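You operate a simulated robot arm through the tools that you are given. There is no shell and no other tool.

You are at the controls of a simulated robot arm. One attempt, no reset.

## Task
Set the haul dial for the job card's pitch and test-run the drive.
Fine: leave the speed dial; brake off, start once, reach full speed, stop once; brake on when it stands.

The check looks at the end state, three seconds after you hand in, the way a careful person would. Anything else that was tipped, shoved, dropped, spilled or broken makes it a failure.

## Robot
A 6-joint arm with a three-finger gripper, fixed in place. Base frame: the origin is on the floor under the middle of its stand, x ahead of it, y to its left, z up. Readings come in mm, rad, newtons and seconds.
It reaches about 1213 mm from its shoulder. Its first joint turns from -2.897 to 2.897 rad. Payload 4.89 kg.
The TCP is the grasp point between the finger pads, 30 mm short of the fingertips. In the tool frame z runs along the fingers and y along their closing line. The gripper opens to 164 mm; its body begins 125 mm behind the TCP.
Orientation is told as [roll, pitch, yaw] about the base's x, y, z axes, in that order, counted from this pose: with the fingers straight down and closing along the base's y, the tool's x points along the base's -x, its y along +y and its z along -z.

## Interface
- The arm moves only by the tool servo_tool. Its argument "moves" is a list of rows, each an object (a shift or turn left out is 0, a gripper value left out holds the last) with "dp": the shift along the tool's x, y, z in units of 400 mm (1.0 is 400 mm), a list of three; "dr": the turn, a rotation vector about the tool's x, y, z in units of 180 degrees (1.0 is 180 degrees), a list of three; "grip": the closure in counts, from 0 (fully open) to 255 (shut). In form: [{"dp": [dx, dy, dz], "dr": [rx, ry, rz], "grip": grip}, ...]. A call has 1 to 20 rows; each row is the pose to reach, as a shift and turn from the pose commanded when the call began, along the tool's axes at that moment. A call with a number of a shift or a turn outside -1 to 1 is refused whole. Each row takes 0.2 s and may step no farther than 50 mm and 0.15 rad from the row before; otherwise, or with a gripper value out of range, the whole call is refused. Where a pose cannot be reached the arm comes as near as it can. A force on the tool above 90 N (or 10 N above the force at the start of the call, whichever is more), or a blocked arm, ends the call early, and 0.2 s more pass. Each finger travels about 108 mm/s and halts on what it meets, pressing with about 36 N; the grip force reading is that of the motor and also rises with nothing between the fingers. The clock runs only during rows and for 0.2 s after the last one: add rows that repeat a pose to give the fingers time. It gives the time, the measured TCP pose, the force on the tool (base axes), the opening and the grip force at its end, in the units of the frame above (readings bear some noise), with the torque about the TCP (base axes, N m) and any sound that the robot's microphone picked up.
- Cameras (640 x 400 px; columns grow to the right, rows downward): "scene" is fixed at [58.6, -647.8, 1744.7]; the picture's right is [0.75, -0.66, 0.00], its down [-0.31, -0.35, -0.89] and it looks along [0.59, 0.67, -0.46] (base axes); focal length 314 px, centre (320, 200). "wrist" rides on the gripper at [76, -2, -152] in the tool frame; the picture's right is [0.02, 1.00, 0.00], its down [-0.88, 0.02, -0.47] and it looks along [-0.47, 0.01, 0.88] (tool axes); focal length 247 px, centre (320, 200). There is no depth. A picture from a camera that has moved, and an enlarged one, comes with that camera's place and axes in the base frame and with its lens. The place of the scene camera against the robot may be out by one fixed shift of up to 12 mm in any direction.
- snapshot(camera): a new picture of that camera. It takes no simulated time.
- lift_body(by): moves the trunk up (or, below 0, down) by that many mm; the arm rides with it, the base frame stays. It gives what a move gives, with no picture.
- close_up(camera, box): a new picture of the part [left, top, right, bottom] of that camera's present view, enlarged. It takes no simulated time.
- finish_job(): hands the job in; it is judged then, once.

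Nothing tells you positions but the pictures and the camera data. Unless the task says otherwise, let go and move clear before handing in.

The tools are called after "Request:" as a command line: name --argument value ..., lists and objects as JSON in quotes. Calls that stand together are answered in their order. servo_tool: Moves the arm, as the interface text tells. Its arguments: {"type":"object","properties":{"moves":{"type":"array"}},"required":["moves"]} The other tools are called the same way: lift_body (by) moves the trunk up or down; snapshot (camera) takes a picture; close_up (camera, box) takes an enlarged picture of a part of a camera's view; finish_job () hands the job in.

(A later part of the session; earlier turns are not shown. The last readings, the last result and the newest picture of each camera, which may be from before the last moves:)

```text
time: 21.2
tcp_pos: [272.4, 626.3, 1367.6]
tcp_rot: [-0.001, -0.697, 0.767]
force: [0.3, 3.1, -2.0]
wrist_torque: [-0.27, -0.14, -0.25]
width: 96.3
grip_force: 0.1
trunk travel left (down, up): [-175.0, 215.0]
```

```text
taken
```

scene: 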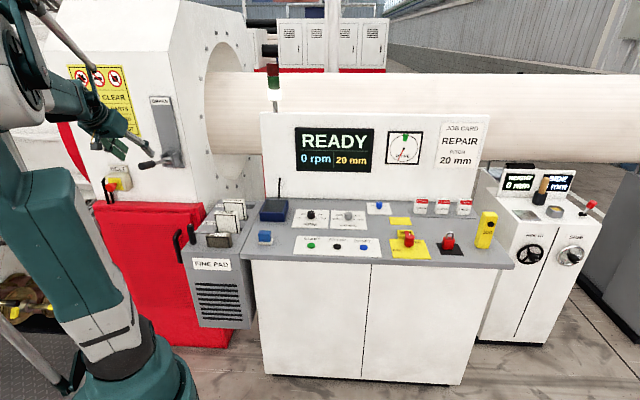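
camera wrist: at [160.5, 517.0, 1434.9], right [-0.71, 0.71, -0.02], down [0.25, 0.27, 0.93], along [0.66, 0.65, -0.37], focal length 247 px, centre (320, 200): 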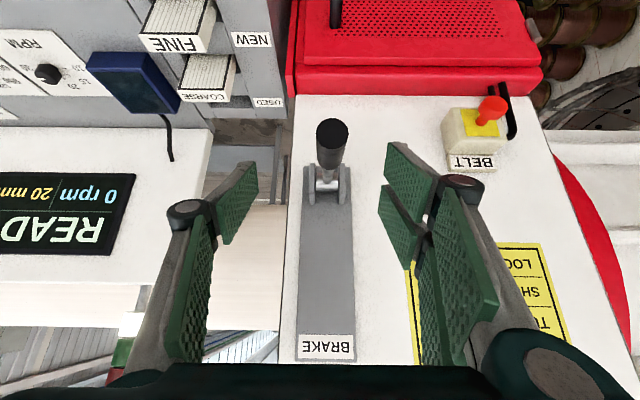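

The lever is now centred between the fingers, but the measured pose is ~12 mm off the command. I'll hold briefly to see whether it was just settling.

Request:
servo_tool --moves '[{"dp": [0, 0, 0]}, {"dp": [0, 0, 0]}]'

Request:
close_up --camera "wrist" --box '[270, 100, 390, 220]'

Request:
snapshot --camera "wrist"

```text
time: 21.8
tcp_pos: [271.3, 622.4, 1368.1]
tcp_rot: [0.0, -0.699, 0.768]
force: [0.5, -0.1, -0.2]
wrist_torque: [0.03, 0.01, 0.01]
width: 96.5
grip_force: 0.0
trunk travel left (down, up): [-175.0, 215.0]
```

```text
3.33 times, centred on (330, 160) of wrist
camera zoom: at [159.6, 513.3, 1435.3], right [-0.71, 0.71, -0.01], down [0.25, 0.27, 0.93], along [0.66, 0.65, -0.37], focal length 823 px, centre (287, 333)
```

zoom: 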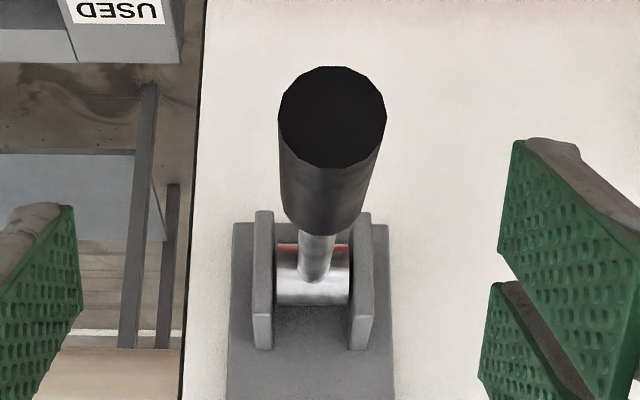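

```text
taken
camera wrist: at [159.6, 513.3, 1435.3], right [-0.71, 0.71, -0.01], down [0.25, 0.27, 0.93], along [0.66, 0.65, -0.37], focal length 247 px, centre (320, 200)
```

wrist: 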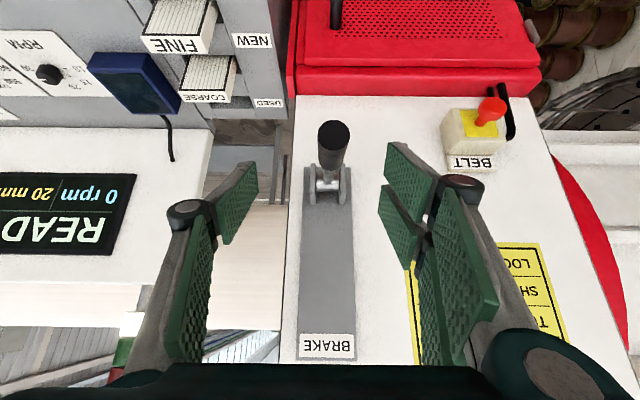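

It settled 12 mm short in the sideways direction, perhaps near a joint limit. Handle tip triangulates to (282.5, 650, 1298) and the pivot to about (418, 786, 1250). I'll advance a little along the fingers and see how the arm tracks.

Request:
servo_tool --moves '[{"dp": [0, 0, 0.04]}, {"dp": [0, 0, 0.08]}, {"dp": [0, 0, 0.08]}, {"dp": [0, 0, 0.08]}]'

Request:
snapshot --camera "wrist"

```text
time: 22.8
tcp_pos: [275.7, 641.7, 1349.1]
tcp_rot: [0.0, -0.699, 0.786]
force: [1.1, -0.3, -0.9]
wrist_torque: [-0.04, 0.04, 0.01]
width: 96.4
grip_force: 0.0
trunk travel left (down, up): [-175.0, 215.0]
```

```text
taken
camera wrist: at [165.1, 530.7, 1415.4], right [-0.72, 0.69, -0.01], down [0.25, 0.28, 0.93], along [0.65, 0.66, -0.37], focal length 247 px, centre (320, 200)
```

wrist: 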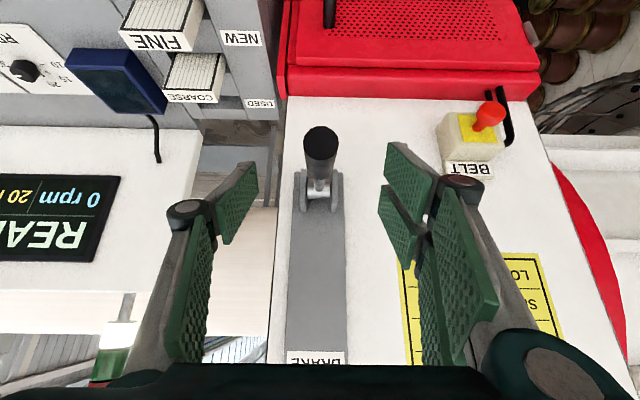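

Tracking is exact now and the handle is centred. I'll advance ~73 mm so the handle lies between the pads.

Request:
servo_tool --moves '[{"dp": [0.003, 0.001, 0.045]}, {"dp": [0.006, 0.002, 0.09]}, {"dp": [0.009, 0.003, 0.135]}, {"dp": [0.012, 0.003, 0.1825]}, {"dp": [0.012, 0.003, 0.1825]}]'

Request:
snapshot --camera "wrist"

Request:
close_up --camera "scene" --box '[60, 80, 220, 180]'

```text
time: 24.0
tcp_pos: [304.7, 675.2, 1289.2]
tcp_rot: [0.0, -0.699, 0.788]
force: [0.2, -0.6, 0.7]
wrist_torque: [0.01, 0.02, 0.0]
width: 96.6
grip_force: 0.2
trunk travel left (down, up): [-175.0, 215.0]
```

```text
taken
camera wrist: at [195.1, 563.2, 1356.6], right [-0.72, 0.69, -0.01], down [0.25, 0.28, 0.93], along [0.65, 0.66, -0.37], focal length 247 px, centre (320, 200)
```

wrist: 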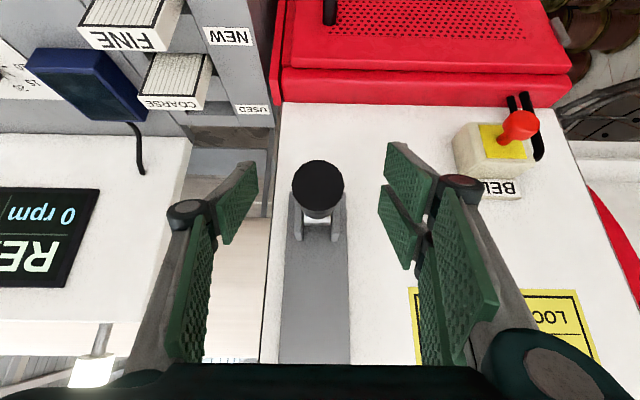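

```text
4.00 times, centred on (140, 130) of scene
camera zoom: at [58.6, -647.8, 1744.7], right [0.75, -0.66, 0.0], down [-0.31, -0.35, -0.89], along [0.59, 0.67, -0.46], focal length 1258 px, centre (1040, 480)
```

zoom: 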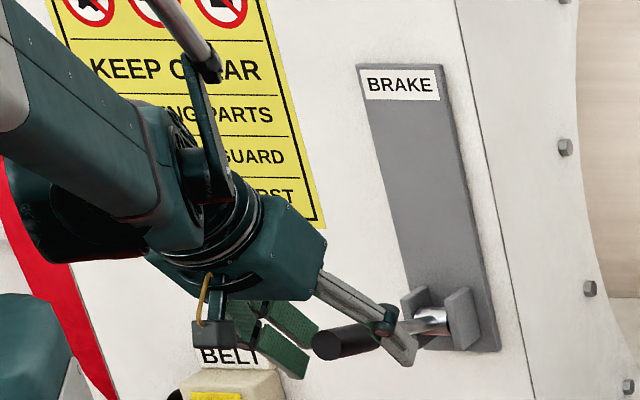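

The handle lies right between the pads. I'll close on it and check the grip.

Request:
servo_tool --moves '[{"grip": 180}, {"grip": 240}, {"grip": 240}, {"grip": 240}]'

Request:
snapshot --camera "wrist"

```text
time: 25.0
tcp_pos: [305.3, 673.3, 1289.5]
tcp_rot: [0.0, -0.698, 0.785]
force: [9.0, -9.1, -0.4]
wrist_torque: [-0.08, 0.1, 0.22]
width: 29.0
grip_force: 44.9
trunk travel left (down, up): [-175.0, 215.0]
```

```text
taken
camera wrist: at [195.6, 562.1, 1356.7], right [-0.72, 0.7, -0.01], down [0.25, 0.28, 0.93], along [0.65, 0.66, -0.37], focal length 247 px, centre (320, 200)
```

wrist: 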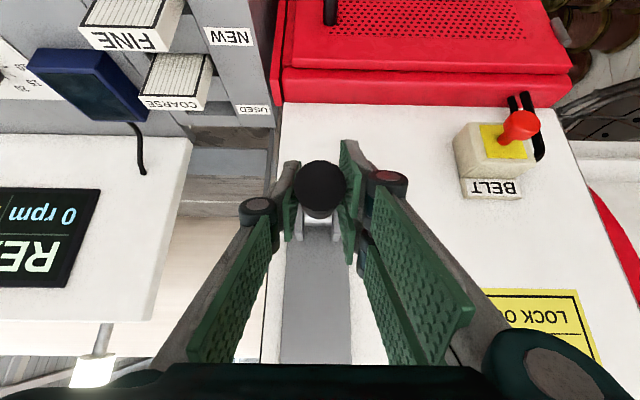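

Firm grip on the handle (29 mm). I'll raise it gently along its arc, first to about 30°, and watch the forces.

Request:
servo_tool --moves '[{"dp": [-0.0185, 0, -0.012]}, {"dp": [-0.037, 0, -0.0243]}, {"dp": [-0.07, 0, -0.04]}, {"dp": [-0.102, 0, -0.0543]}, {"dp": [-0.102, 0, -0.0543]}]'

Request:
snapshot --camera "wrist"

Request:
close_up --camera "scene" --box '[60, 80, 220, 180]'

Request:
close_up --camera "scene" --box '[280, 110, 440, 210]'

```text
time: 26.2
tcp_pos: [316.5, 686.0, 1332.6]
tcp_rot: [0.0, -0.699, 0.784]
force: [5.1, -11.1, -11.6]
wrist_torque: [-1.19, 1.19, -0.04]
width: 29.1
grip_force: 45.2
trunk travel left (down, up): [-175.0, 215.0]
```

```text
taken
camera wrist: at [207.7, 573.9, 1399.2], right [-0.72, 0.7, -0.01], down [0.25, 0.28, 0.93], along [0.65, 0.66, -0.37], focal length 247 px, centre (320, 200)
```

wrist: 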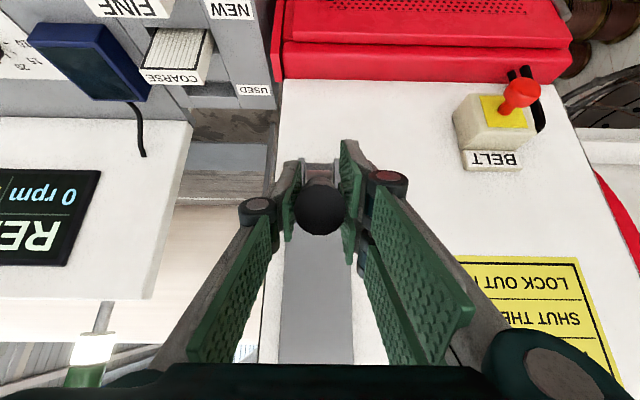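

```text
4.00 times, centred on (140, 130) of scene
camera zoom: at [58.6, -647.8, 1744.7], right [0.75, -0.66, 0.0], down [-0.31, -0.35, -0.89], along [0.59, 0.67, -0.46], focal length 1258 px, centre (1040, 480)
```

zoom: 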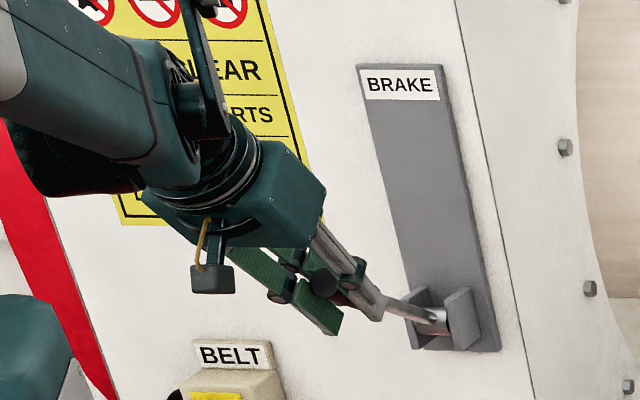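

```text
4.00 times, centred on (360, 160) of scene
camera zoom: at [58.6, -647.8, 1744.7], right [0.75, -0.66, 0.0], down [-0.31, -0.35, -0.89], along [0.59, 0.67, -0.46], focal length 1258 px, centre (160, 360)
```

zoom: 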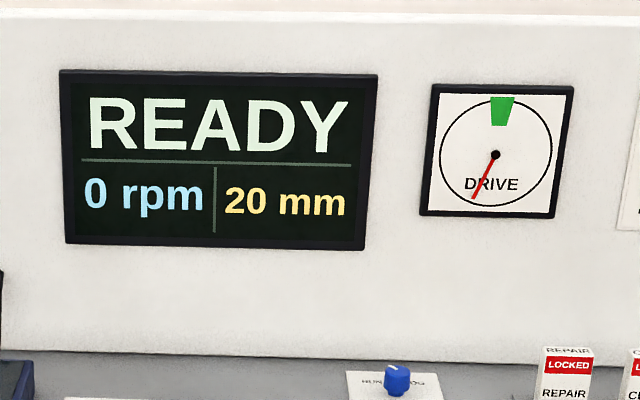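

The lever rises with only ~12 N of resistance, so up is its free direction. I'll continue along the arc to about 60°.

Request:
servo_tool --moves '[{"dp": [-0.0518, 0, -0.015]}, {"dp": [-0.105, 0, -0.0233]}, {"dp": [-0.1588, 0, -0.0243]}, {"dp": [-0.2125, 0, -0.0185]}, {"dp": [-0.2125, 0, -0.0185]}]'

Request:
snapshot --camera "wrist"

Request:
close_up --camera "scene" --box '[60, 80, 220, 180]'

```text
time: 27.4
tcp_pos: [361.5, 729.4, 1390.9]
tcp_rot: [0.001, -0.696, 0.785]
force: [18.6, -14.6, -25.7]
wrist_torque: [-1.17, 0.96, -0.53]
width: 29.6
grip_force: 44.9
trunk travel left (down, up): [-175.0, 215.0]
```

```text
taken
camera wrist: at [251.7, 617.9, 1459.1], right [-0.72, 0.69, -0.01], down [0.25, 0.28, 0.93], along [0.65, 0.66, -0.37], focal length 247 px, centre (320, 200)
```

wrist: 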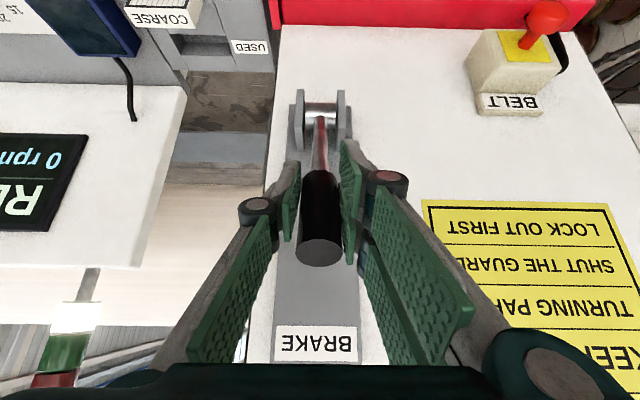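

```text
4.00 times, centred on (140, 130) of scene
camera zoom: at [58.6, -647.8, 1744.7], right [0.75, -0.66, 0.0], down [-0.31, -0.35, -0.89], along [0.59, 0.67, -0.46], focal length 1258 px, centre (1040, 480)
```

zoom: 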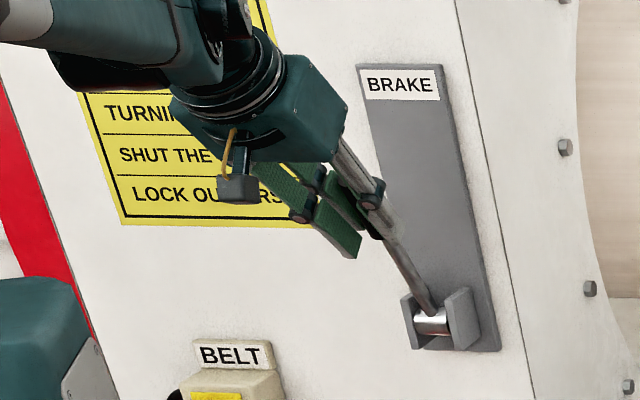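

Lever at about 60° with ~35 N on the tool and no stop yet. I'll continue slowly to about 75°.

Request:
servo_tool --moves '[{"dp": [-0.0265, 0, 0.0055]}, {"dp": [-0.0525, 0, 0.0128]}, {"dp": [-0.0778, 0, 0.0215]}, {"dp": [-0.1025, 0, 0.0323]}, {"dp": [-0.1025, 0, 0.0323]}]'

Request:
snapshot --camera "wrist"

Request:
close_up --camera "scene" --box '[60, 80, 220, 180]'

Request:
close_up --camera "scene" --box '[240, 50, 440, 175]'

```text
time: 28.6
tcp_pos: [387.0, 755.2, 1410.7]
tcp_rot: [0.0, -0.699, 0.787]
force: [-2.4, -35.4, -23.4]
wrist_torque: [-0.86, 0.66, -0.62]
width: 29.4
grip_force: 45.1
trunk travel left (down, up): [-175.0, 215.0]
```

```text
taken
camera wrist: at [277.9, 644.1, 1476.8], right [-0.72, 0.69, -0.01], down [0.25, 0.28, 0.93], along [0.65, 0.66, -0.37], focal length 247 px, centre (320, 200)
```

wrist: 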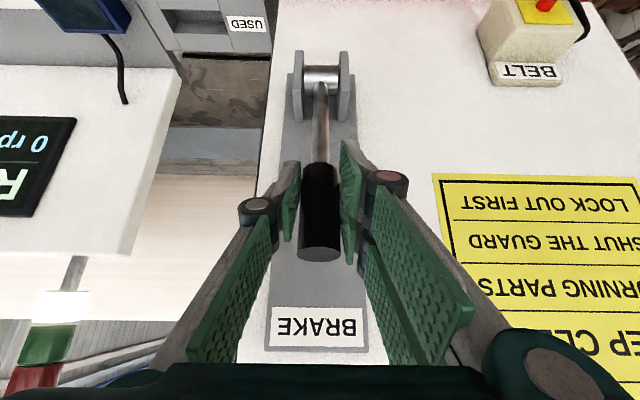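

```text
4.00 times, centred on (140, 130) of scene
camera zoom: at [58.6, -647.8, 1744.7], right [0.75, -0.66, 0.0], down [-0.31, -0.35, -0.89], along [0.59, 0.67, -0.46], focal length 1258 px, centre (1040, 480)
```

zoom: 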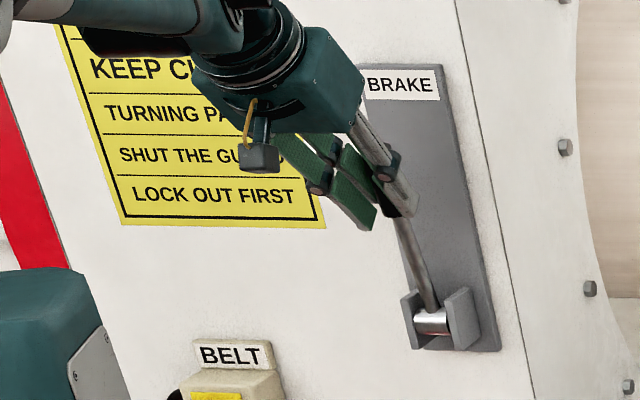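

```text
3.20 times, centred on (340, 112) of scene
camera zoom: at [58.6, -647.8, 1744.7], right [0.75, -0.66, 0.0], down [-0.31, -0.35, -0.89], along [0.59, 0.67, -0.46], focal length 1006 px, centre (256, 480)
```

zoom: 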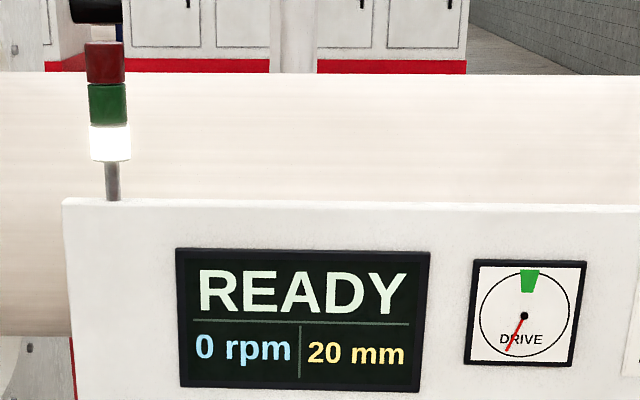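

Lever at about 75°, force still modest (~42 N). I'll nudge further a few degrees to find whether it has reached its stop.

Request:
servo_tool --moves '[{"dp": [-0.0163, 0, 0.008]}, {"dp": [-0.032, 0, 0.0168]}, {"dp": [-0.032, 0, 0.0168]}]'

Request:
snapshot --camera "wrist"

Request:
close_up --camera "scene" --box '[100, 90, 220, 165]'

```text
time: 29.4
tcp_pos: [397.2, 765.6, 1414.0]
tcp_rot: [0.003, -0.7, 0.786]
force: [-8.2, -38.1, 2.7]
wrist_torque: [-1.14, 0.28, -0.32]
width: 29.2
grip_force: 44.4
trunk travel left (down, up): [-175.0, 215.0]
```

```text
taken
camera wrist: at [287.3, 653.5, 1481.1], right [-0.72, 0.69, -0.01], down [0.25, 0.27, 0.93], along [0.65, 0.67, -0.37], focal length 247 px, centre (320, 200)
```

wrist: 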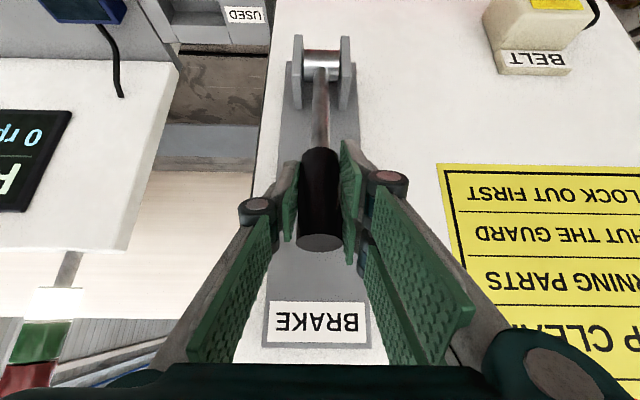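

```text
5.33 times, centred on (160, 128) of scene
camera zoom: at [58.6, -647.8, 1744.7], right [0.75, -0.66, 0.0], down [-0.31, -0.35, -0.89], along [0.59, 0.67, -0.46], focal length 1677 px, centre (1173, 587)
```

zoom: 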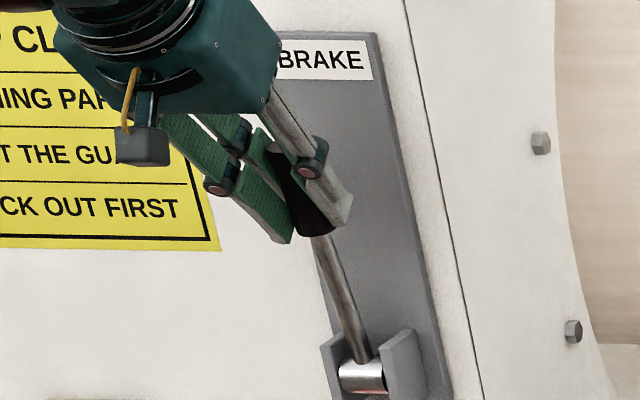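

The handle now seems to lag the gripper slightly (~33 N pushing back), so it may be at its upper stop. I'll open the fingers in place and see where the lever rests.

Request:
servo_tool --moves '[{"grip": 105}, {"grip": 105}, {"grip": 105}, {"grip": 105}]'

Request:
snapshot --camera "wrist"

Request:
close_up --camera "scene" --box '[100, 90, 220, 165]'

```text
time: 30.4
tcp_pos: [398.6, 767.5, 1410.4]
tcp_rot: [0.001, -0.698, 0.787]
force: [0.4, -1.3, 0.9]
wrist_torque: [-0.01, -0.03, 0.01]
width: 96.4
grip_force: 0.0
trunk travel left (down, up): [-175.0, 215.0]
```

```text
taken
camera wrist: at [288.3, 656.2, 1479.1], right [-0.72, 0.7, -0.01], down [0.25, 0.28, 0.93], along [0.65, 0.66, -0.37], focal length 247 px, centre (320, 200)
```

wrist: 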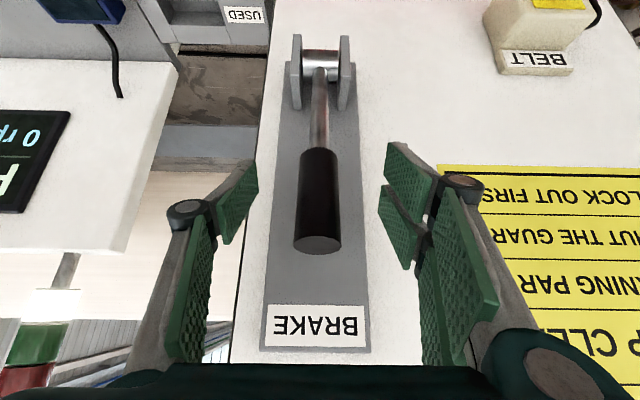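

```text
5.33 times, centred on (160, 128) of scene
camera zoom: at [58.6, -647.8, 1744.7], right [0.75, -0.66, 0.0], down [-0.31, -0.35, -0.89], along [0.59, 0.67, -0.46], focal length 1677 px, centre (1173, 587)
```

zoom: 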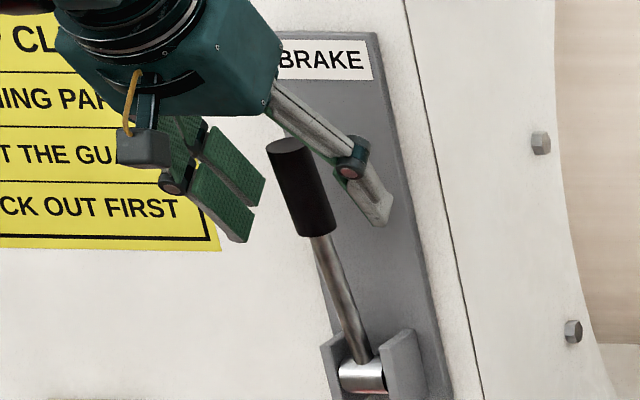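

The lever stays up by itself at about 80–83°. To make sure it's fully at its stop I'll back off, close the fingers and gently push the handle toward the wall.

Request:
servo_tool --moves '[{"dp": [0, 0, -0.1], "grip": 105}, {"dp": [0, 0, -0.2], "grip": 105}, {"dp": [0, 0, -0.2], "grip": 255}, {"dp": [0, 0, -0.2], "grip": 255}, {"dp": [0, 0, -0.2], "grip": 255}, {"dp": [0.104, 0, -0.1855], "grip": 255}, {"dp": [0.1685, 0, -0.109], "grip": 255}, {"dp": [0.1685, 0, -0.109], "grip": 255}]'

Request:
snapshot --camera "wrist"

Request:
close_up --camera "scene" --box '[80, 80, 220, 168]'

```text
time: 32.2
tcp_pos: [341.7, 712.7, 1402.0]
tcp_rot: [0.001, -0.698, 0.79]
force: [0.5, -0.3, -0.6]
wrist_torque: [-0.02, 0.04, 0.04]
width: 0.0
grip_force: 35.7
trunk travel left (down, up): [-175.0, 215.0]
```

```text
taken
camera wrist: at [232.3, 601.3, 1469.1], right [-0.72, 0.69, -0.01], down [0.25, 0.28, 0.93], along [0.65, 0.66, -0.37], focal length 247 px, centre (320, 200)
```

wrist: 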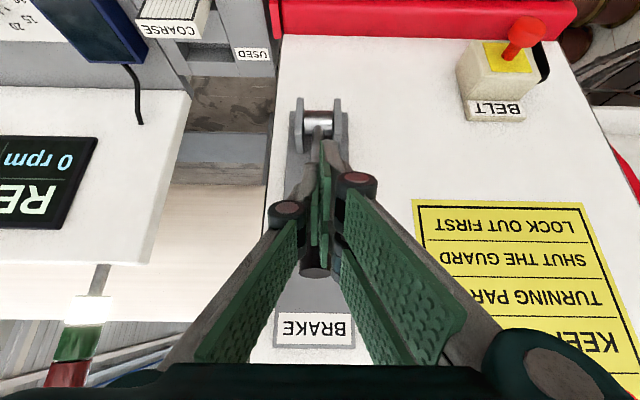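

```text
4.55 times, centred on (150, 124) of scene
camera zoom: at [58.6, -647.8, 1744.7], right [0.75, -0.66, 0.0], down [-0.31, -0.35, -0.89], along [0.59, 0.67, -0.46], focal length 1429 px, centre (1093, 546)
```

zoom: 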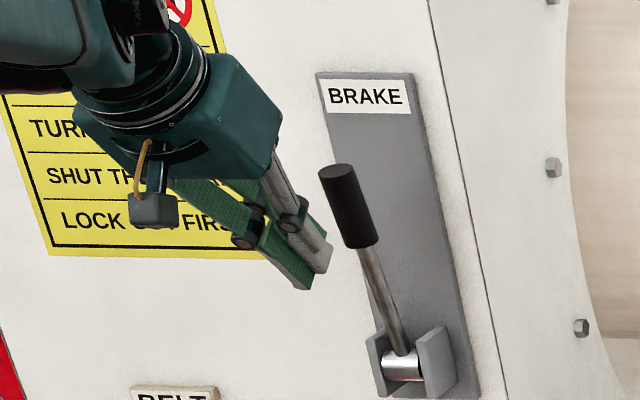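

Closed fingers are in front of the handle. I'll push toward the wall in small steps, watching force.

Request:
servo_tool --moves '[{"dp": [-0.0192, 0, 0.0161]}, {"dp": [-0.0383, 0, 0.0322]}, {"dp": [-0.0479, 0, 0.0402]}, {"dp": [-0.0479, 0, 0.0402]}]'

Request:
close_up --camera "scene" --box '[80, 80, 220, 168]'

```text
time: 33.2
tcp_pos: [365.2, 721.8, 1401.7]
tcp_rot: [-0.001, -0.697, 0.776]
force: [1.5, 0.5, 0.5]
wrist_torque: [0.01, 0.02, 0.0]
width: 0.0
grip_force: 36.2
trunk travel left (down, up): [-175.0, 215.0]
```

```text
4.55 times, centred on (150, 124) of scene
camera zoom: at [58.6, -647.8, 1744.7], right [0.75, -0.66, 0.0], down [-0.31, -0.35, -0.89], along [0.59, 0.67, -0.46], focal length 1429 px, centre (1093, 546)
```

zoom: 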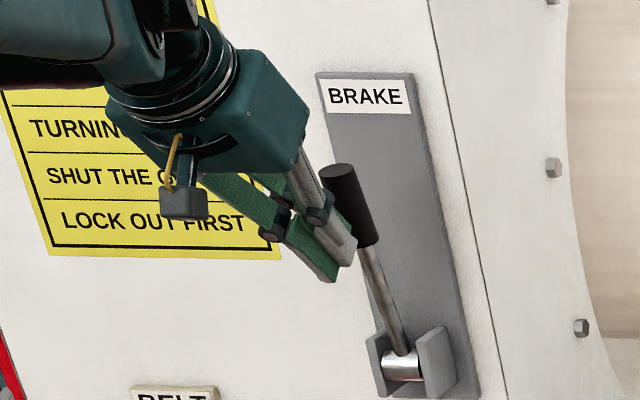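

The tool ended ~9 mm off sideways with no contact force. I'll hold a moment and re-read the pose before pushing on.

Request:
servo_tool --moves '[{"dp": [0, 0, 0]}, {"dp": [0, 0, 0]}, {"dp": [0, 0, 0]}]'

Request:
snapshot --camera "scene"

```text
time: 34.0
tcp_pos: [364.4, 724.0, 1402.1]
tcp_rot: [0.001, -0.697, 0.779]
force: [0.1, 0.1, 0.0]
wrist_torque: [-0.02, 0.02, 0.02]
width: 0.1
grip_force: 36.3
trunk travel left (down, up): [-175.0, 215.0]
```

```text
taken
```

scene: 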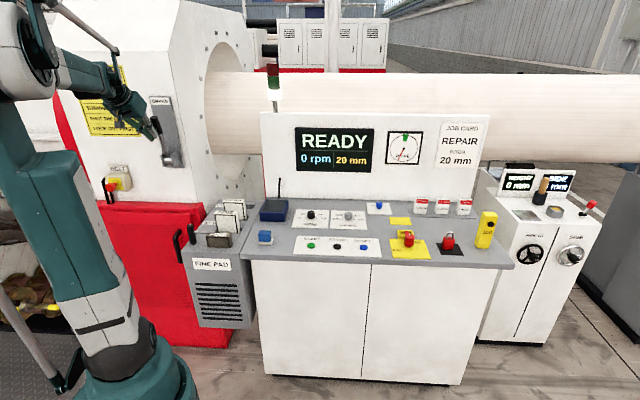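

It's slowly converging and about 6 mm off, still in line with the handle. I'll continue pushing forward in small steps.

Request:
servo_tool --moves '[{"dp": [-0.0096, 0, 0.008]}, {"dp": [-0.0192, 0, 0.0161]}, {"dp": [-0.0287, 0, 0.0241]}, {"dp": [-0.0287, 0, 0.0241]}]'

Request:
close_up --camera "scene" --box '[80, 80, 220, 168]'

Request:
snapshot --camera "wrist"

```text
time: 35.2
tcp_pos: [374.5, 725.3, 1397.9]
tcp_rot: [0.001, -0.692, 0.77]
force: [-33.4, -30.5, -8.8]
wrist_torque: [-0.39, 0.26, 0.41]
width: 0.0
grip_force: 36.0
trunk travel left (down, up): [-175.0, 215.0]
stopped in row 4: the force on the tool passed its limit at 91 N (the readings are from after the stop); the commanded pose is now the measured one
```

```text
4.55 times, centred on (150, 124) of scene
camera zoom: at [58.6, -647.8, 1744.7], right [0.75, -0.66, 0.0], down [-0.31, -0.35, -0.89], along [0.59, 0.67, -0.46], focal length 1429 px, centre (1093, 546)
```

zoom: 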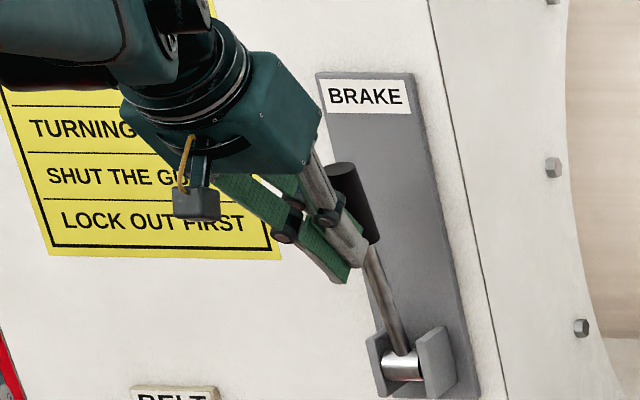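

```text
taken
camera wrist: at [263.1, 615.6, 1466.0], right [-0.71, 0.71, -0.01], down [0.26, 0.28, 0.93], along [0.66, 0.65, -0.38], focal length 247 px, centre (320, 200)
```

wrist: 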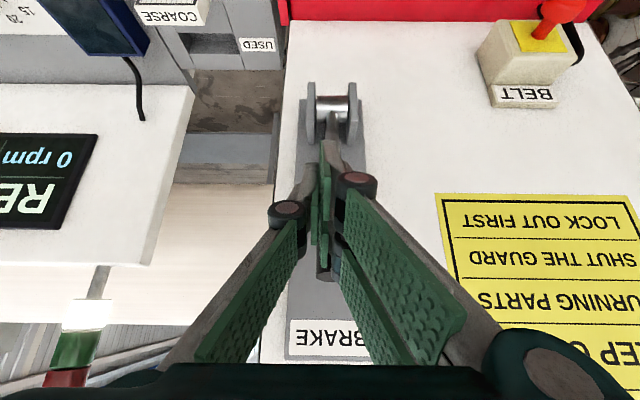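

Pushing to 91 N didn't move the lever any further, so it is firmly at its upper stop: brake off. Now I'll back off and travel sideways toward the desk.

Request:
servo_tool --moves '[{"dp": [0.0385, 0, -0.032]}, {"dp": [0.077, 0, -0.064]}, {"dp": [0.0765, -0.0954, -0.063]}, {"dp": [0.0758, -0.1909, -0.063]}, {"dp": [0.075, -0.2863, -0.062]}, {"dp": [0.0743, -0.3818, -0.062]}, {"dp": [0.0735, -0.4772, -0.061]}, {"dp": [0.0728, -0.5726, -0.06]}, {"dp": [0.072, -0.668, -0.06]}, {"dp": [0.0713, -0.7635, -0.059]}, {"dp": [0.0713, -0.7635, -0.059]}]'

Request:
snapshot --camera "scene"

Request:
close_up --camera "scene" --box '[80, 80, 220, 168]'

```text
time: 37.6
tcp_pos: [561.8, 486.3, 1400.4]
tcp_rot: [0.0, -0.695, 0.774]
force: [0.5, -0.1, -1.0]
wrist_torque: [0.05, 0.03, 0.04]
width: 0.2
grip_force: 35.8
trunk travel left (down, up): [-175.0, 215.0]
```

```text
taken
```

scene: 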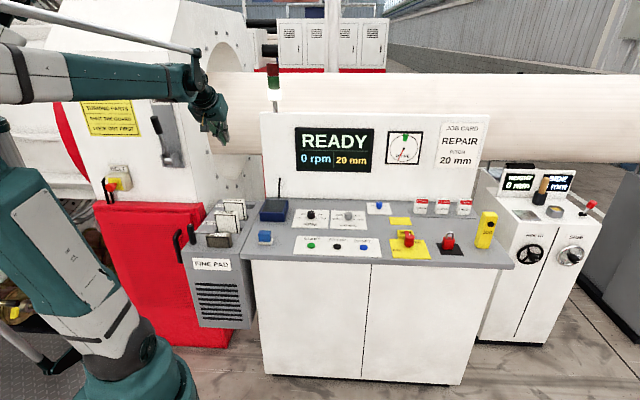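

```text
4.55 times, centred on (150, 124) of scene
camera zoom: at [58.6, -647.8, 1744.7], right [0.75, -0.66, 0.0], down [-0.31, -0.35, -0.89], along [0.59, 0.67, -0.46], focal length 1429 px, centre (1093, 546)
```

zoom: 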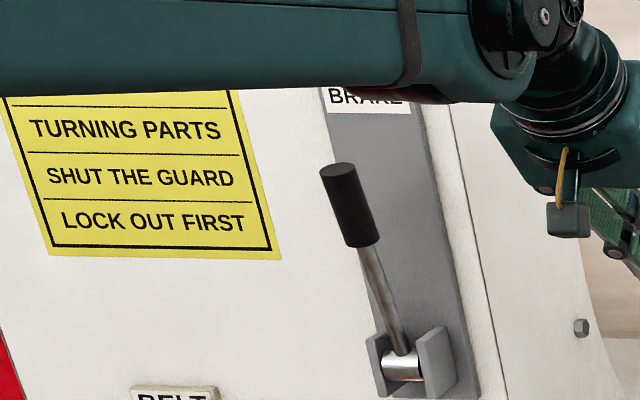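

The lever holds its raised position. Next I'll go above the START button (about (738, 188), z≈965) with the fingers closed and pointing down.

Request:
servo_tool --moves '[{"dp": [0.056, -0.0842, 0.0347], "dr": [0, 0.0221, 0]}, {"dp": [0.1119, -0.1684, 0.0695], "dr": [0, 0.0442, 0]}, {"dp": [0.1679, -0.2526, 0.1042], "dr": [0, 0.0664, 0]}, {"dp": [0.2238, -0.3368, 0.1389], "dr": [0, 0.0885, 0]}, {"dp": [0.2798, -0.421, 0.1737], "dr": [0, 0.1106, 0]}, {"dp": [0.3357, -0.5052, 0.2084], "dr": [0, 0.1327, 0]}, {"dp": [0.3917, -0.5894, 0.2431], "dr": [0, 0.1548, 0]}, {"dp": [0.4476, -0.6736, 0.2778], "dr": [0, 0.177, 0]}, {"dp": [0.5036, -0.7578, 0.3126], "dr": [0, 0.1991, 0]}, {"dp": [0.5595, -0.842, 0.3473], "dr": [0, 0.2212, 0]}, {"dp": [0.5595, -0.842, 0.3473], "dr": [0, 0.2212, 0]}]'

Request:
snapshot --camera "wrist"

Request:
snapshot --camera "scene"

```text
time: 40.0
tcp_pos: [737.8, 188.2, 1151.1]
tcp_rot: [0.001, 0.002, 0.775]
force: [0.6, 0.7, -0.3]
wrist_torque: [0.0, 0.11, -0.02]
width: 0.1
grip_force: 35.9
trunk travel left (down, up): [-175.0, 215.0]
```

```text
taken
camera wrist: at [684.7, 133.7, 1302.3], right [-0.71, 0.7, 0.0], down [0.62, 0.63, 0.47], along [0.33, 0.34, -0.88], focal length 247 px, centre (320, 200)
```

wrist: 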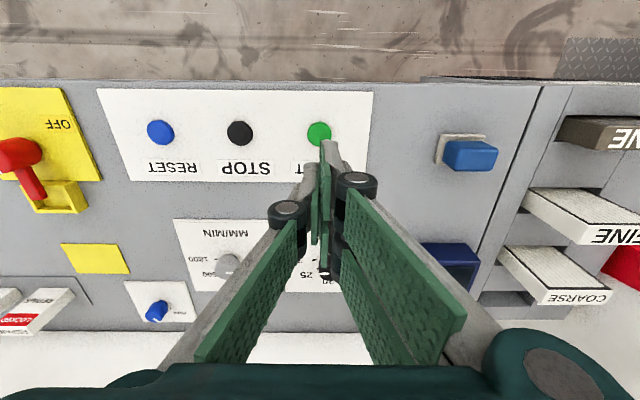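

```text
taken
```

scene: 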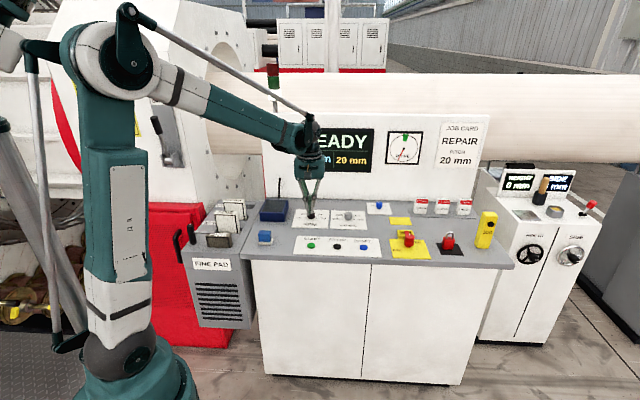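

Request:
close_up --camera "wrist" --box '[200, 90, 360, 190]'

Request:
close_up --camera "wrist" --box '[280, 110, 380, 285]'

```text
4.00 times, centred on (280, 140) of wrist
camera zoom: at [684.7, 133.7, 1302.3], right [-0.71, 0.7, 0.0], down [0.62, 0.63, 0.47], along [0.33, 0.34, -0.88], focal length 988 px, centre (480, 440)
```

zoom: 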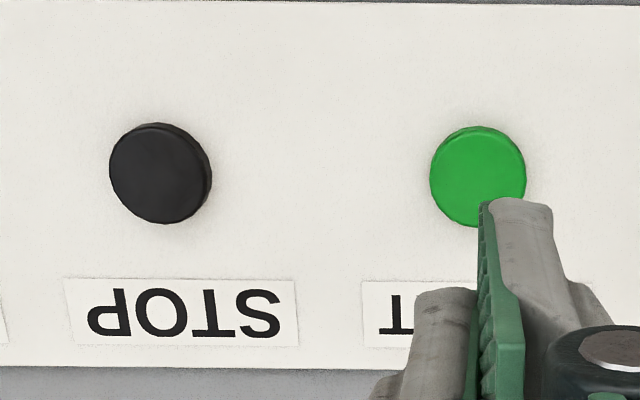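

```text
2.29 times, centred on (330, 198) of wrist
camera zoom: at [684.7, 133.7, 1302.3], right [-0.71, 0.7, 0.0], down [0.62, 0.63, 0.47], along [0.33, 0.34, -0.88], focal length 564 px, centre (297, 206)
```

zoom: 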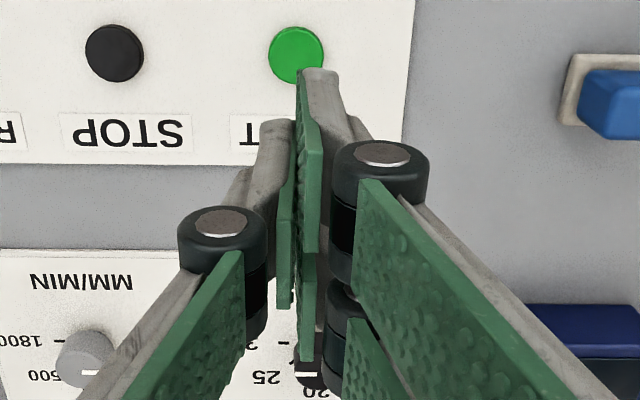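

START's top centre works out to about (740.5, 189.5, ~962), about 3 mm ahead of the tool axis. I'll lower to just above it and verify.

Request:
servo_tool --moves '[{"dp": [-0.0068, -0.002, 0.09]}, {"dp": [-0.0068, -0.002, 0.18]}, {"dp": [-0.0068, -0.002, 0.27]}, {"dp": [-0.0068, -0.002, 0.34]}, {"dp": [-0.0068, -0.002, 0.34]}]'

Request:
close_up --camera "wrist" --box '[220, 90, 420, 215]'

Request:
close_up --camera "scene" --box '[270, 180, 390, 255]'

```text
time: 41.2
tcp_pos: [742.1, 190.3, 1014.1]
tcp_rot: [0.0, 0.002, 0.775]
force: [0.4, -0.1, 0.1]
wrist_torque: [-0.02, 0.04, -0.04]
width: 0.0
grip_force: 36.1
trunk travel left (down, up): [-175.0, 215.0]
```

```text
3.20 times, centred on (320, 152) of wrist
camera zoom: at [687.4, 135.0, 1166.0], right [-0.71, 0.7, 0.0], down [0.62, 0.63, 0.47], along [0.33, 0.34, -0.88], focal length 790 px, centre (320, 352)
```

zoom: 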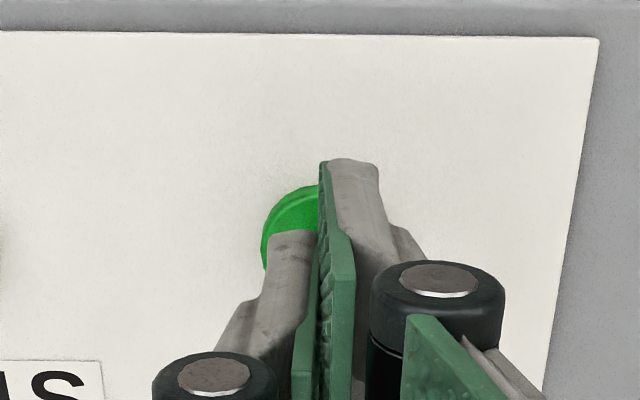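

```text
5.33 times, centred on (330, 218) of scene
camera zoom: at [58.6, -647.8, 1744.7], right [0.75, -0.66, 0.0], down [-0.31, -0.35, -0.89], along [0.59, 0.67, -0.46], focal length 1677 px, centre (267, 107)
```

zoom: 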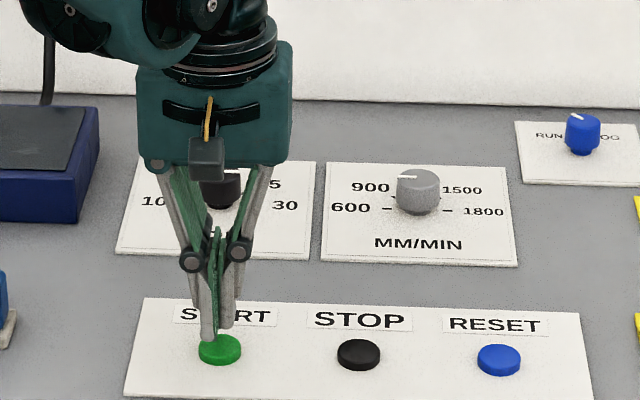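

The closed fingertips are centred over START, ~20 mm above. I'll lower gently to feel first contact.

Request:
servo_tool --moves '[{"dp": [0, 0, 0.03]}, {"dp": [0, 0, 0.04]}, {"dp": [0, 0, 0.045]}]'

Request:
close_up --camera "scene" --box '[270, 200, 390, 275]'

```text
time: 42.0
tcp_pos: [740.2, 189.0, 995.8]
tcp_rot: [0.0, 0.002, 0.775]
force: [0.3, -0.3, 0.5]
wrist_torque: [0.01, 0.03, -0.01]
width: 0.0
grip_force: 36.4
trunk travel left (down, up): [-175.0, 215.0]
```

```text
5.33 times, centred on (330, 238) of scene
camera zoom: at [58.6, -647.8, 1744.7], right [0.75, -0.66, 0.0], down [-0.31, -0.35, -0.89], along [0.59, 0.67, -0.46], focal length 1677 px, centre (267, 0)
```

zoom: 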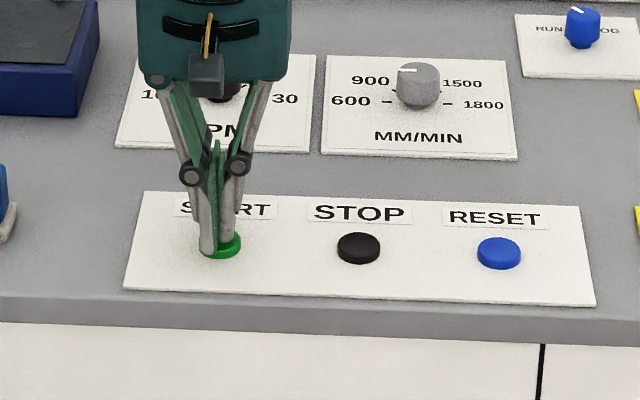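

No contact yet. I'll keep lowering in small steps.

Request:
servo_tool --moves '[{"dp": [0, 0, 0.0075]}, {"dp": [0, 0, 0.0125]}]'

Request:
close_up --camera "scene" --box '[270, 200, 390, 275]'

```text
time: 42.6
tcp_pos: [740.4, 189.6, 991.2]
tcp_rot: [-0.001, 0.002, 0.776]
force: [0.6, -0.6, -0.3]
wrist_torque: [0.0, -0.01, 0.01]
width: 0.4
grip_force: 35.7
trunk travel left (down, up): [-175.0, 215.0]
```

```text
5.33 times, centred on (330, 238) of scene
camera zoom: at [58.6, -647.8, 1744.7], right [0.75, -0.66, 0.0], down [-0.31, -0.35, -0.89], along [0.59, 0.67, -0.46], focal length 1677 px, centre (267, 0)
```

zoom: 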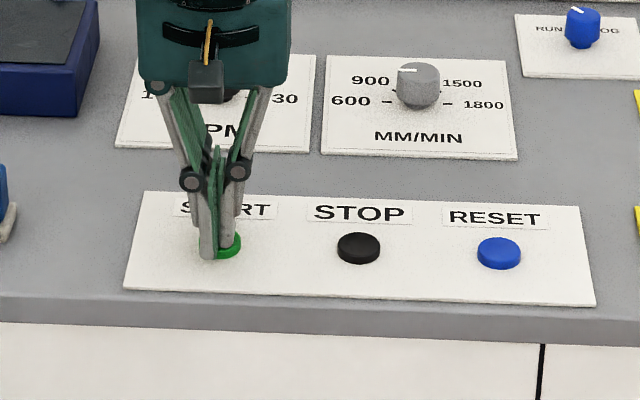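

Still no contact at fingertip height ≈961. I'll go on in 2 mm steps.

Request:
servo_tool --moves '[{"dp": [0, 0, 0.005]}, {"dp": [0, 0, 0.01]}]'

Request:
close_up --camera "scene" --box '[240, 100, 440, 225]'

```text
time: 43.2
tcp_pos: [739.0, 189.2, 987.3]
tcp_rot: [0.0, 0.002, 0.775]
force: [0.5, -0.6, 1.8]
wrist_torque: [0.02, 0.02, -0.03]
width: 6.0
grip_force: 45.5
trunk travel left (down, up): [-175.0, 215.0]
heard: click
```

```text
3.20 times, centred on (340, 162) of scene
camera zoom: at [58.6, -647.8, 1744.7], right [0.75, -0.66, 0.0], down [-0.31, -0.35, -0.89], along [0.59, 0.67, -0.46], focal length 1006 px, centre (256, 320)
```

zoom: 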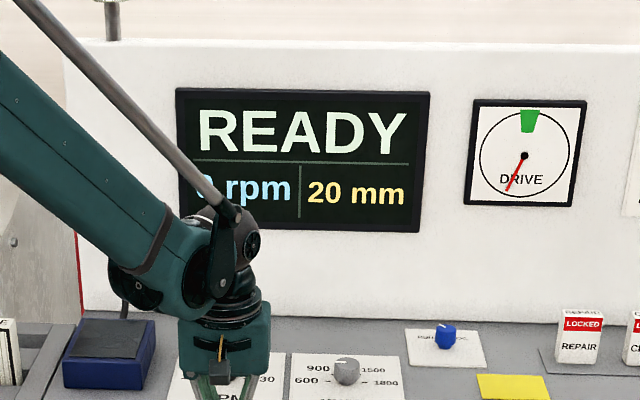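

I heard a click and the fingers spread 6 mm, with almost no force. I'll lift off and look at the display and gauge.

Request:
servo_tool --moves '[{"dp": [0, 0, -0.025]}, {"dp": [0, 0, -0.075]}, {"dp": [0, 0, -0.125]}]'

Request:
close_up --camera "scene" --box '[240, 50, 440, 175]'

Request:
close_up --camera "scene" --box '[270, 180, 390, 255]'

```text
time: 44.0
tcp_pos: [740.6, 189.6, 1037.7]
tcp_rot: [-0.001, 0.003, 0.775]
force: [0.3, 0.3, -0.3]
wrist_torque: [-0.01, 0.09, 0.01]
width: 0.0
grip_force: 45.1
trunk travel left (down, up): [-175.0, 215.0]
```

```text
3.20 times, centred on (340, 112) of scene
camera zoom: at [58.6, -647.8, 1744.7], right [0.75, -0.66, 0.0], down [-0.31, -0.35, -0.89], along [0.59, 0.67, -0.46], focal length 1006 px, centre (256, 480)
```

zoom: 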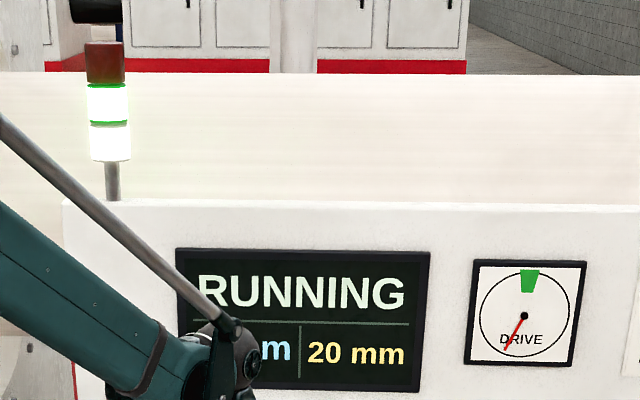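

```text
5.33 times, centred on (330, 218) of scene
camera zoom: at [58.6, -647.8, 1744.7], right [0.75, -0.66, 0.0], down [-0.31, -0.35, -0.89], along [0.59, 0.67, -0.46], focal length 1677 px, centre (267, 107)
```

zoom: 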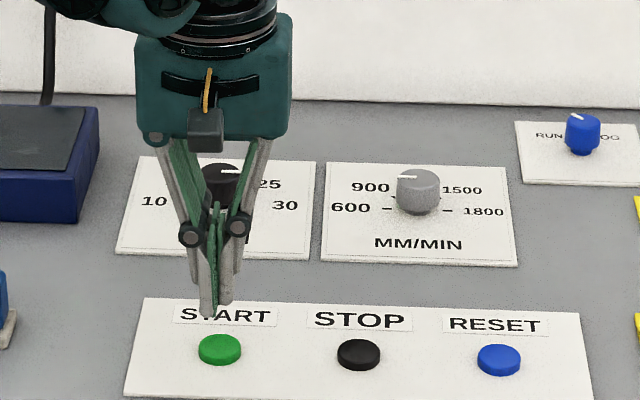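

The display says RUNNING and the green light is on, so brake-off and START registered. Now I'll move over STOP (≈(817, 113)) at a safe height and wait for full speed.

Request:
servo_tool --moves '[{"dp": [-0.001, -0.09, 0]}, {"dp": [-0.002, -0.18, 0]}, {"dp": [-0.0028, -0.271, 0]}, {"dp": [-0.0028, -0.271, 0]}, {"dp": [-0.0028, -0.271, 0]}]'

Request:
close_up --camera "scene" --box '[240, 100, 440, 225]'

Request:
close_up --camera "wrist" --box '[200, 90, 440, 240]'

Request:
close_up --camera "scene" --box '[280, 190, 400, 265]'

```text
time: 45.2
tcp_pos: [818.7, 112.2, 1037.8]
tcp_rot: [-0.001, 0.002, 0.774]
force: [0.0, -1.1, 0.1]
wrist_torque: [0.06, 0.07, 0.0]
width: 0.0
grip_force: 44.9
trunk travel left (down, up): [-175.0, 215.0]
```

```text
3.20 times, centred on (340, 162) of scene
camera zoom: at [58.6, -647.8, 1744.7], right [0.75, -0.66, 0.0], down [-0.31, -0.35, -0.89], along [0.59, 0.67, -0.46], focal length 1006 px, centre (256, 320)
```

zoom: 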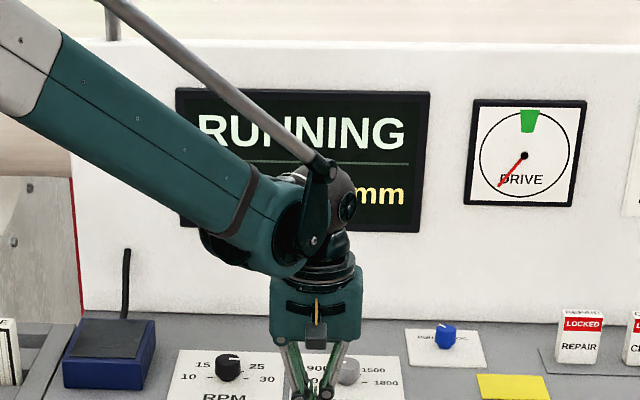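

```text
2.67 times, centred on (320, 165) of wrist
camera zoom: at [764.5, 57.8, 1189.5], right [-0.71, 0.7, 0.0], down [0.62, 0.63, 0.47], along [0.33, 0.34, -0.88], focal length 659 px, centre (320, 293)
```

zoom: 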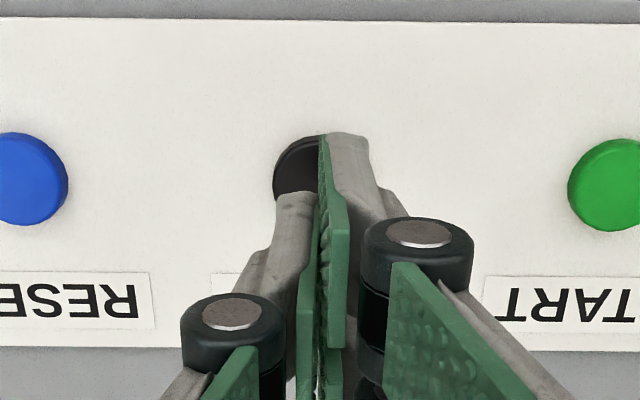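

```text
5.33 times, centred on (340, 228) of scene
camera zoom: at [58.6, -647.8, 1744.7], right [0.75, -0.66, 0.0], down [-0.31, -0.35, -0.89], along [0.59, 0.67, -0.46], focal length 1677 px, centre (213, 53)
```

zoom: 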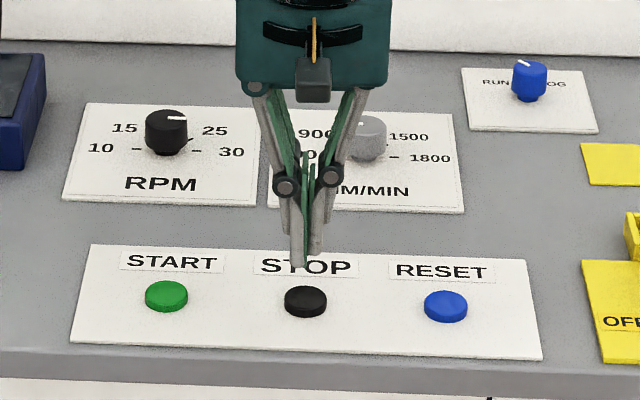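

The gauge is climbing (~8°/s), so full speed will take roughly 20 s. I'll hold position here above STOP and watch.

Request:
servo_tool --moves '[{"dp": [0, 0, 0]}, {"dp": [0, 0, 0]}, {"dp": [0, 0, 0]}, {"dp": [0, 0, 0]}, {"dp": [0, 0, 0]}, {"dp": [0, 0, 0]}, {"dp": [0, 0, 0]}, {"dp": [0, 0, 0]}, {"dp": [0, 0, 0]}, {"dp": [0, 0, 0]}, {"dp": [0, 0, 0]}, {"dp": [0, 0, 0]}, {"dp": [0, 0, 0]}, {"dp": [0, 0, 0]}, {"dp": [0, 0, 0]}, {"dp": [0, 0, 0]}, {"dp": [0, 0, 0]}, {"dp": [0, 0, 0]}, {"dp": [0, 0, 0]}, {"dp": [0, 0, 0]}]'

Request:
close_up --camera "scene" --box '[240, 100, 440, 225]'

```text
time: 49.4
tcp_pos: [817.0, 112.8, 1037.5]
tcp_rot: [0.001, 0.002, 0.776]
force: [0.4, -0.2, -0.3]
wrist_torque: [0.02, 0.01, 0.02]
width: 0.0
grip_force: 45.3
trunk travel left (down, up): [-175.0, 215.0]
```

```text
3.20 times, centred on (340, 162) of scene
camera zoom: at [58.6, -647.8, 1744.7], right [0.75, -0.66, 0.0], down [-0.31, -0.35, -0.89], along [0.59, 0.67, -0.46], focal length 1006 px, centre (256, 320)
```

zoom: 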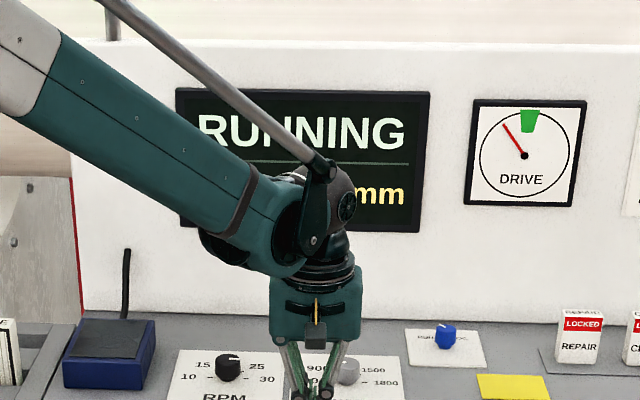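

The needle is approaching the green zone. A bit more waiting.

Request:
servo_tool --moves '[{"dp": [0, 0, 0]}, {"dp": [0, 0, 0]}, {"dp": [0, 0, 0]}, {"dp": [0, 0, 0]}, {"dp": [0, 0, 0]}, {"dp": [0, 0, 0]}, {"dp": [0, 0, 0]}, {"dp": [0, 0, 0]}, {"dp": [0, 0, 0]}, {"dp": [0, 0, 0]}]'

Request:
close_up --camera "scene" --box '[240, 100, 440, 225]'

```text
time: 51.6
tcp_pos: [817.3, 111.8, 1038.1]
tcp_rot: [0.0, 0.001, 0.775]
force: [0.4, -1.0, -0.4]
wrist_torque: [0.0, 0.0, -0.04]
width: 0.0
grip_force: 45.1
trunk travel left (down, up): [-175.0, 215.0]
```

```text
3.20 times, centred on (340, 162) of scene
camera zoom: at [58.6, -647.8, 1744.7], right [0.75, -0.66, 0.0], down [-0.31, -0.35, -0.89], along [0.59, 0.67, -0.46], focal length 1006 px, centre (256, 320)
```

zoom: 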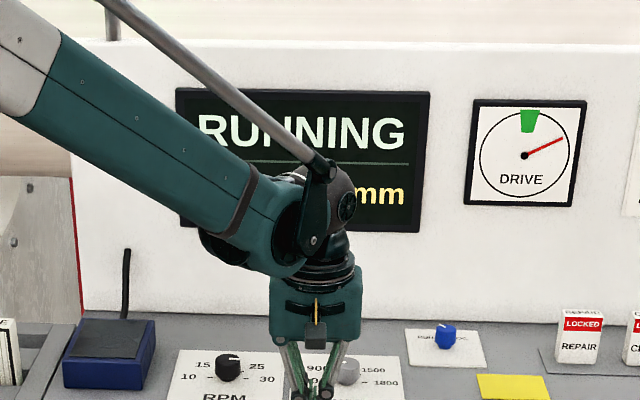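

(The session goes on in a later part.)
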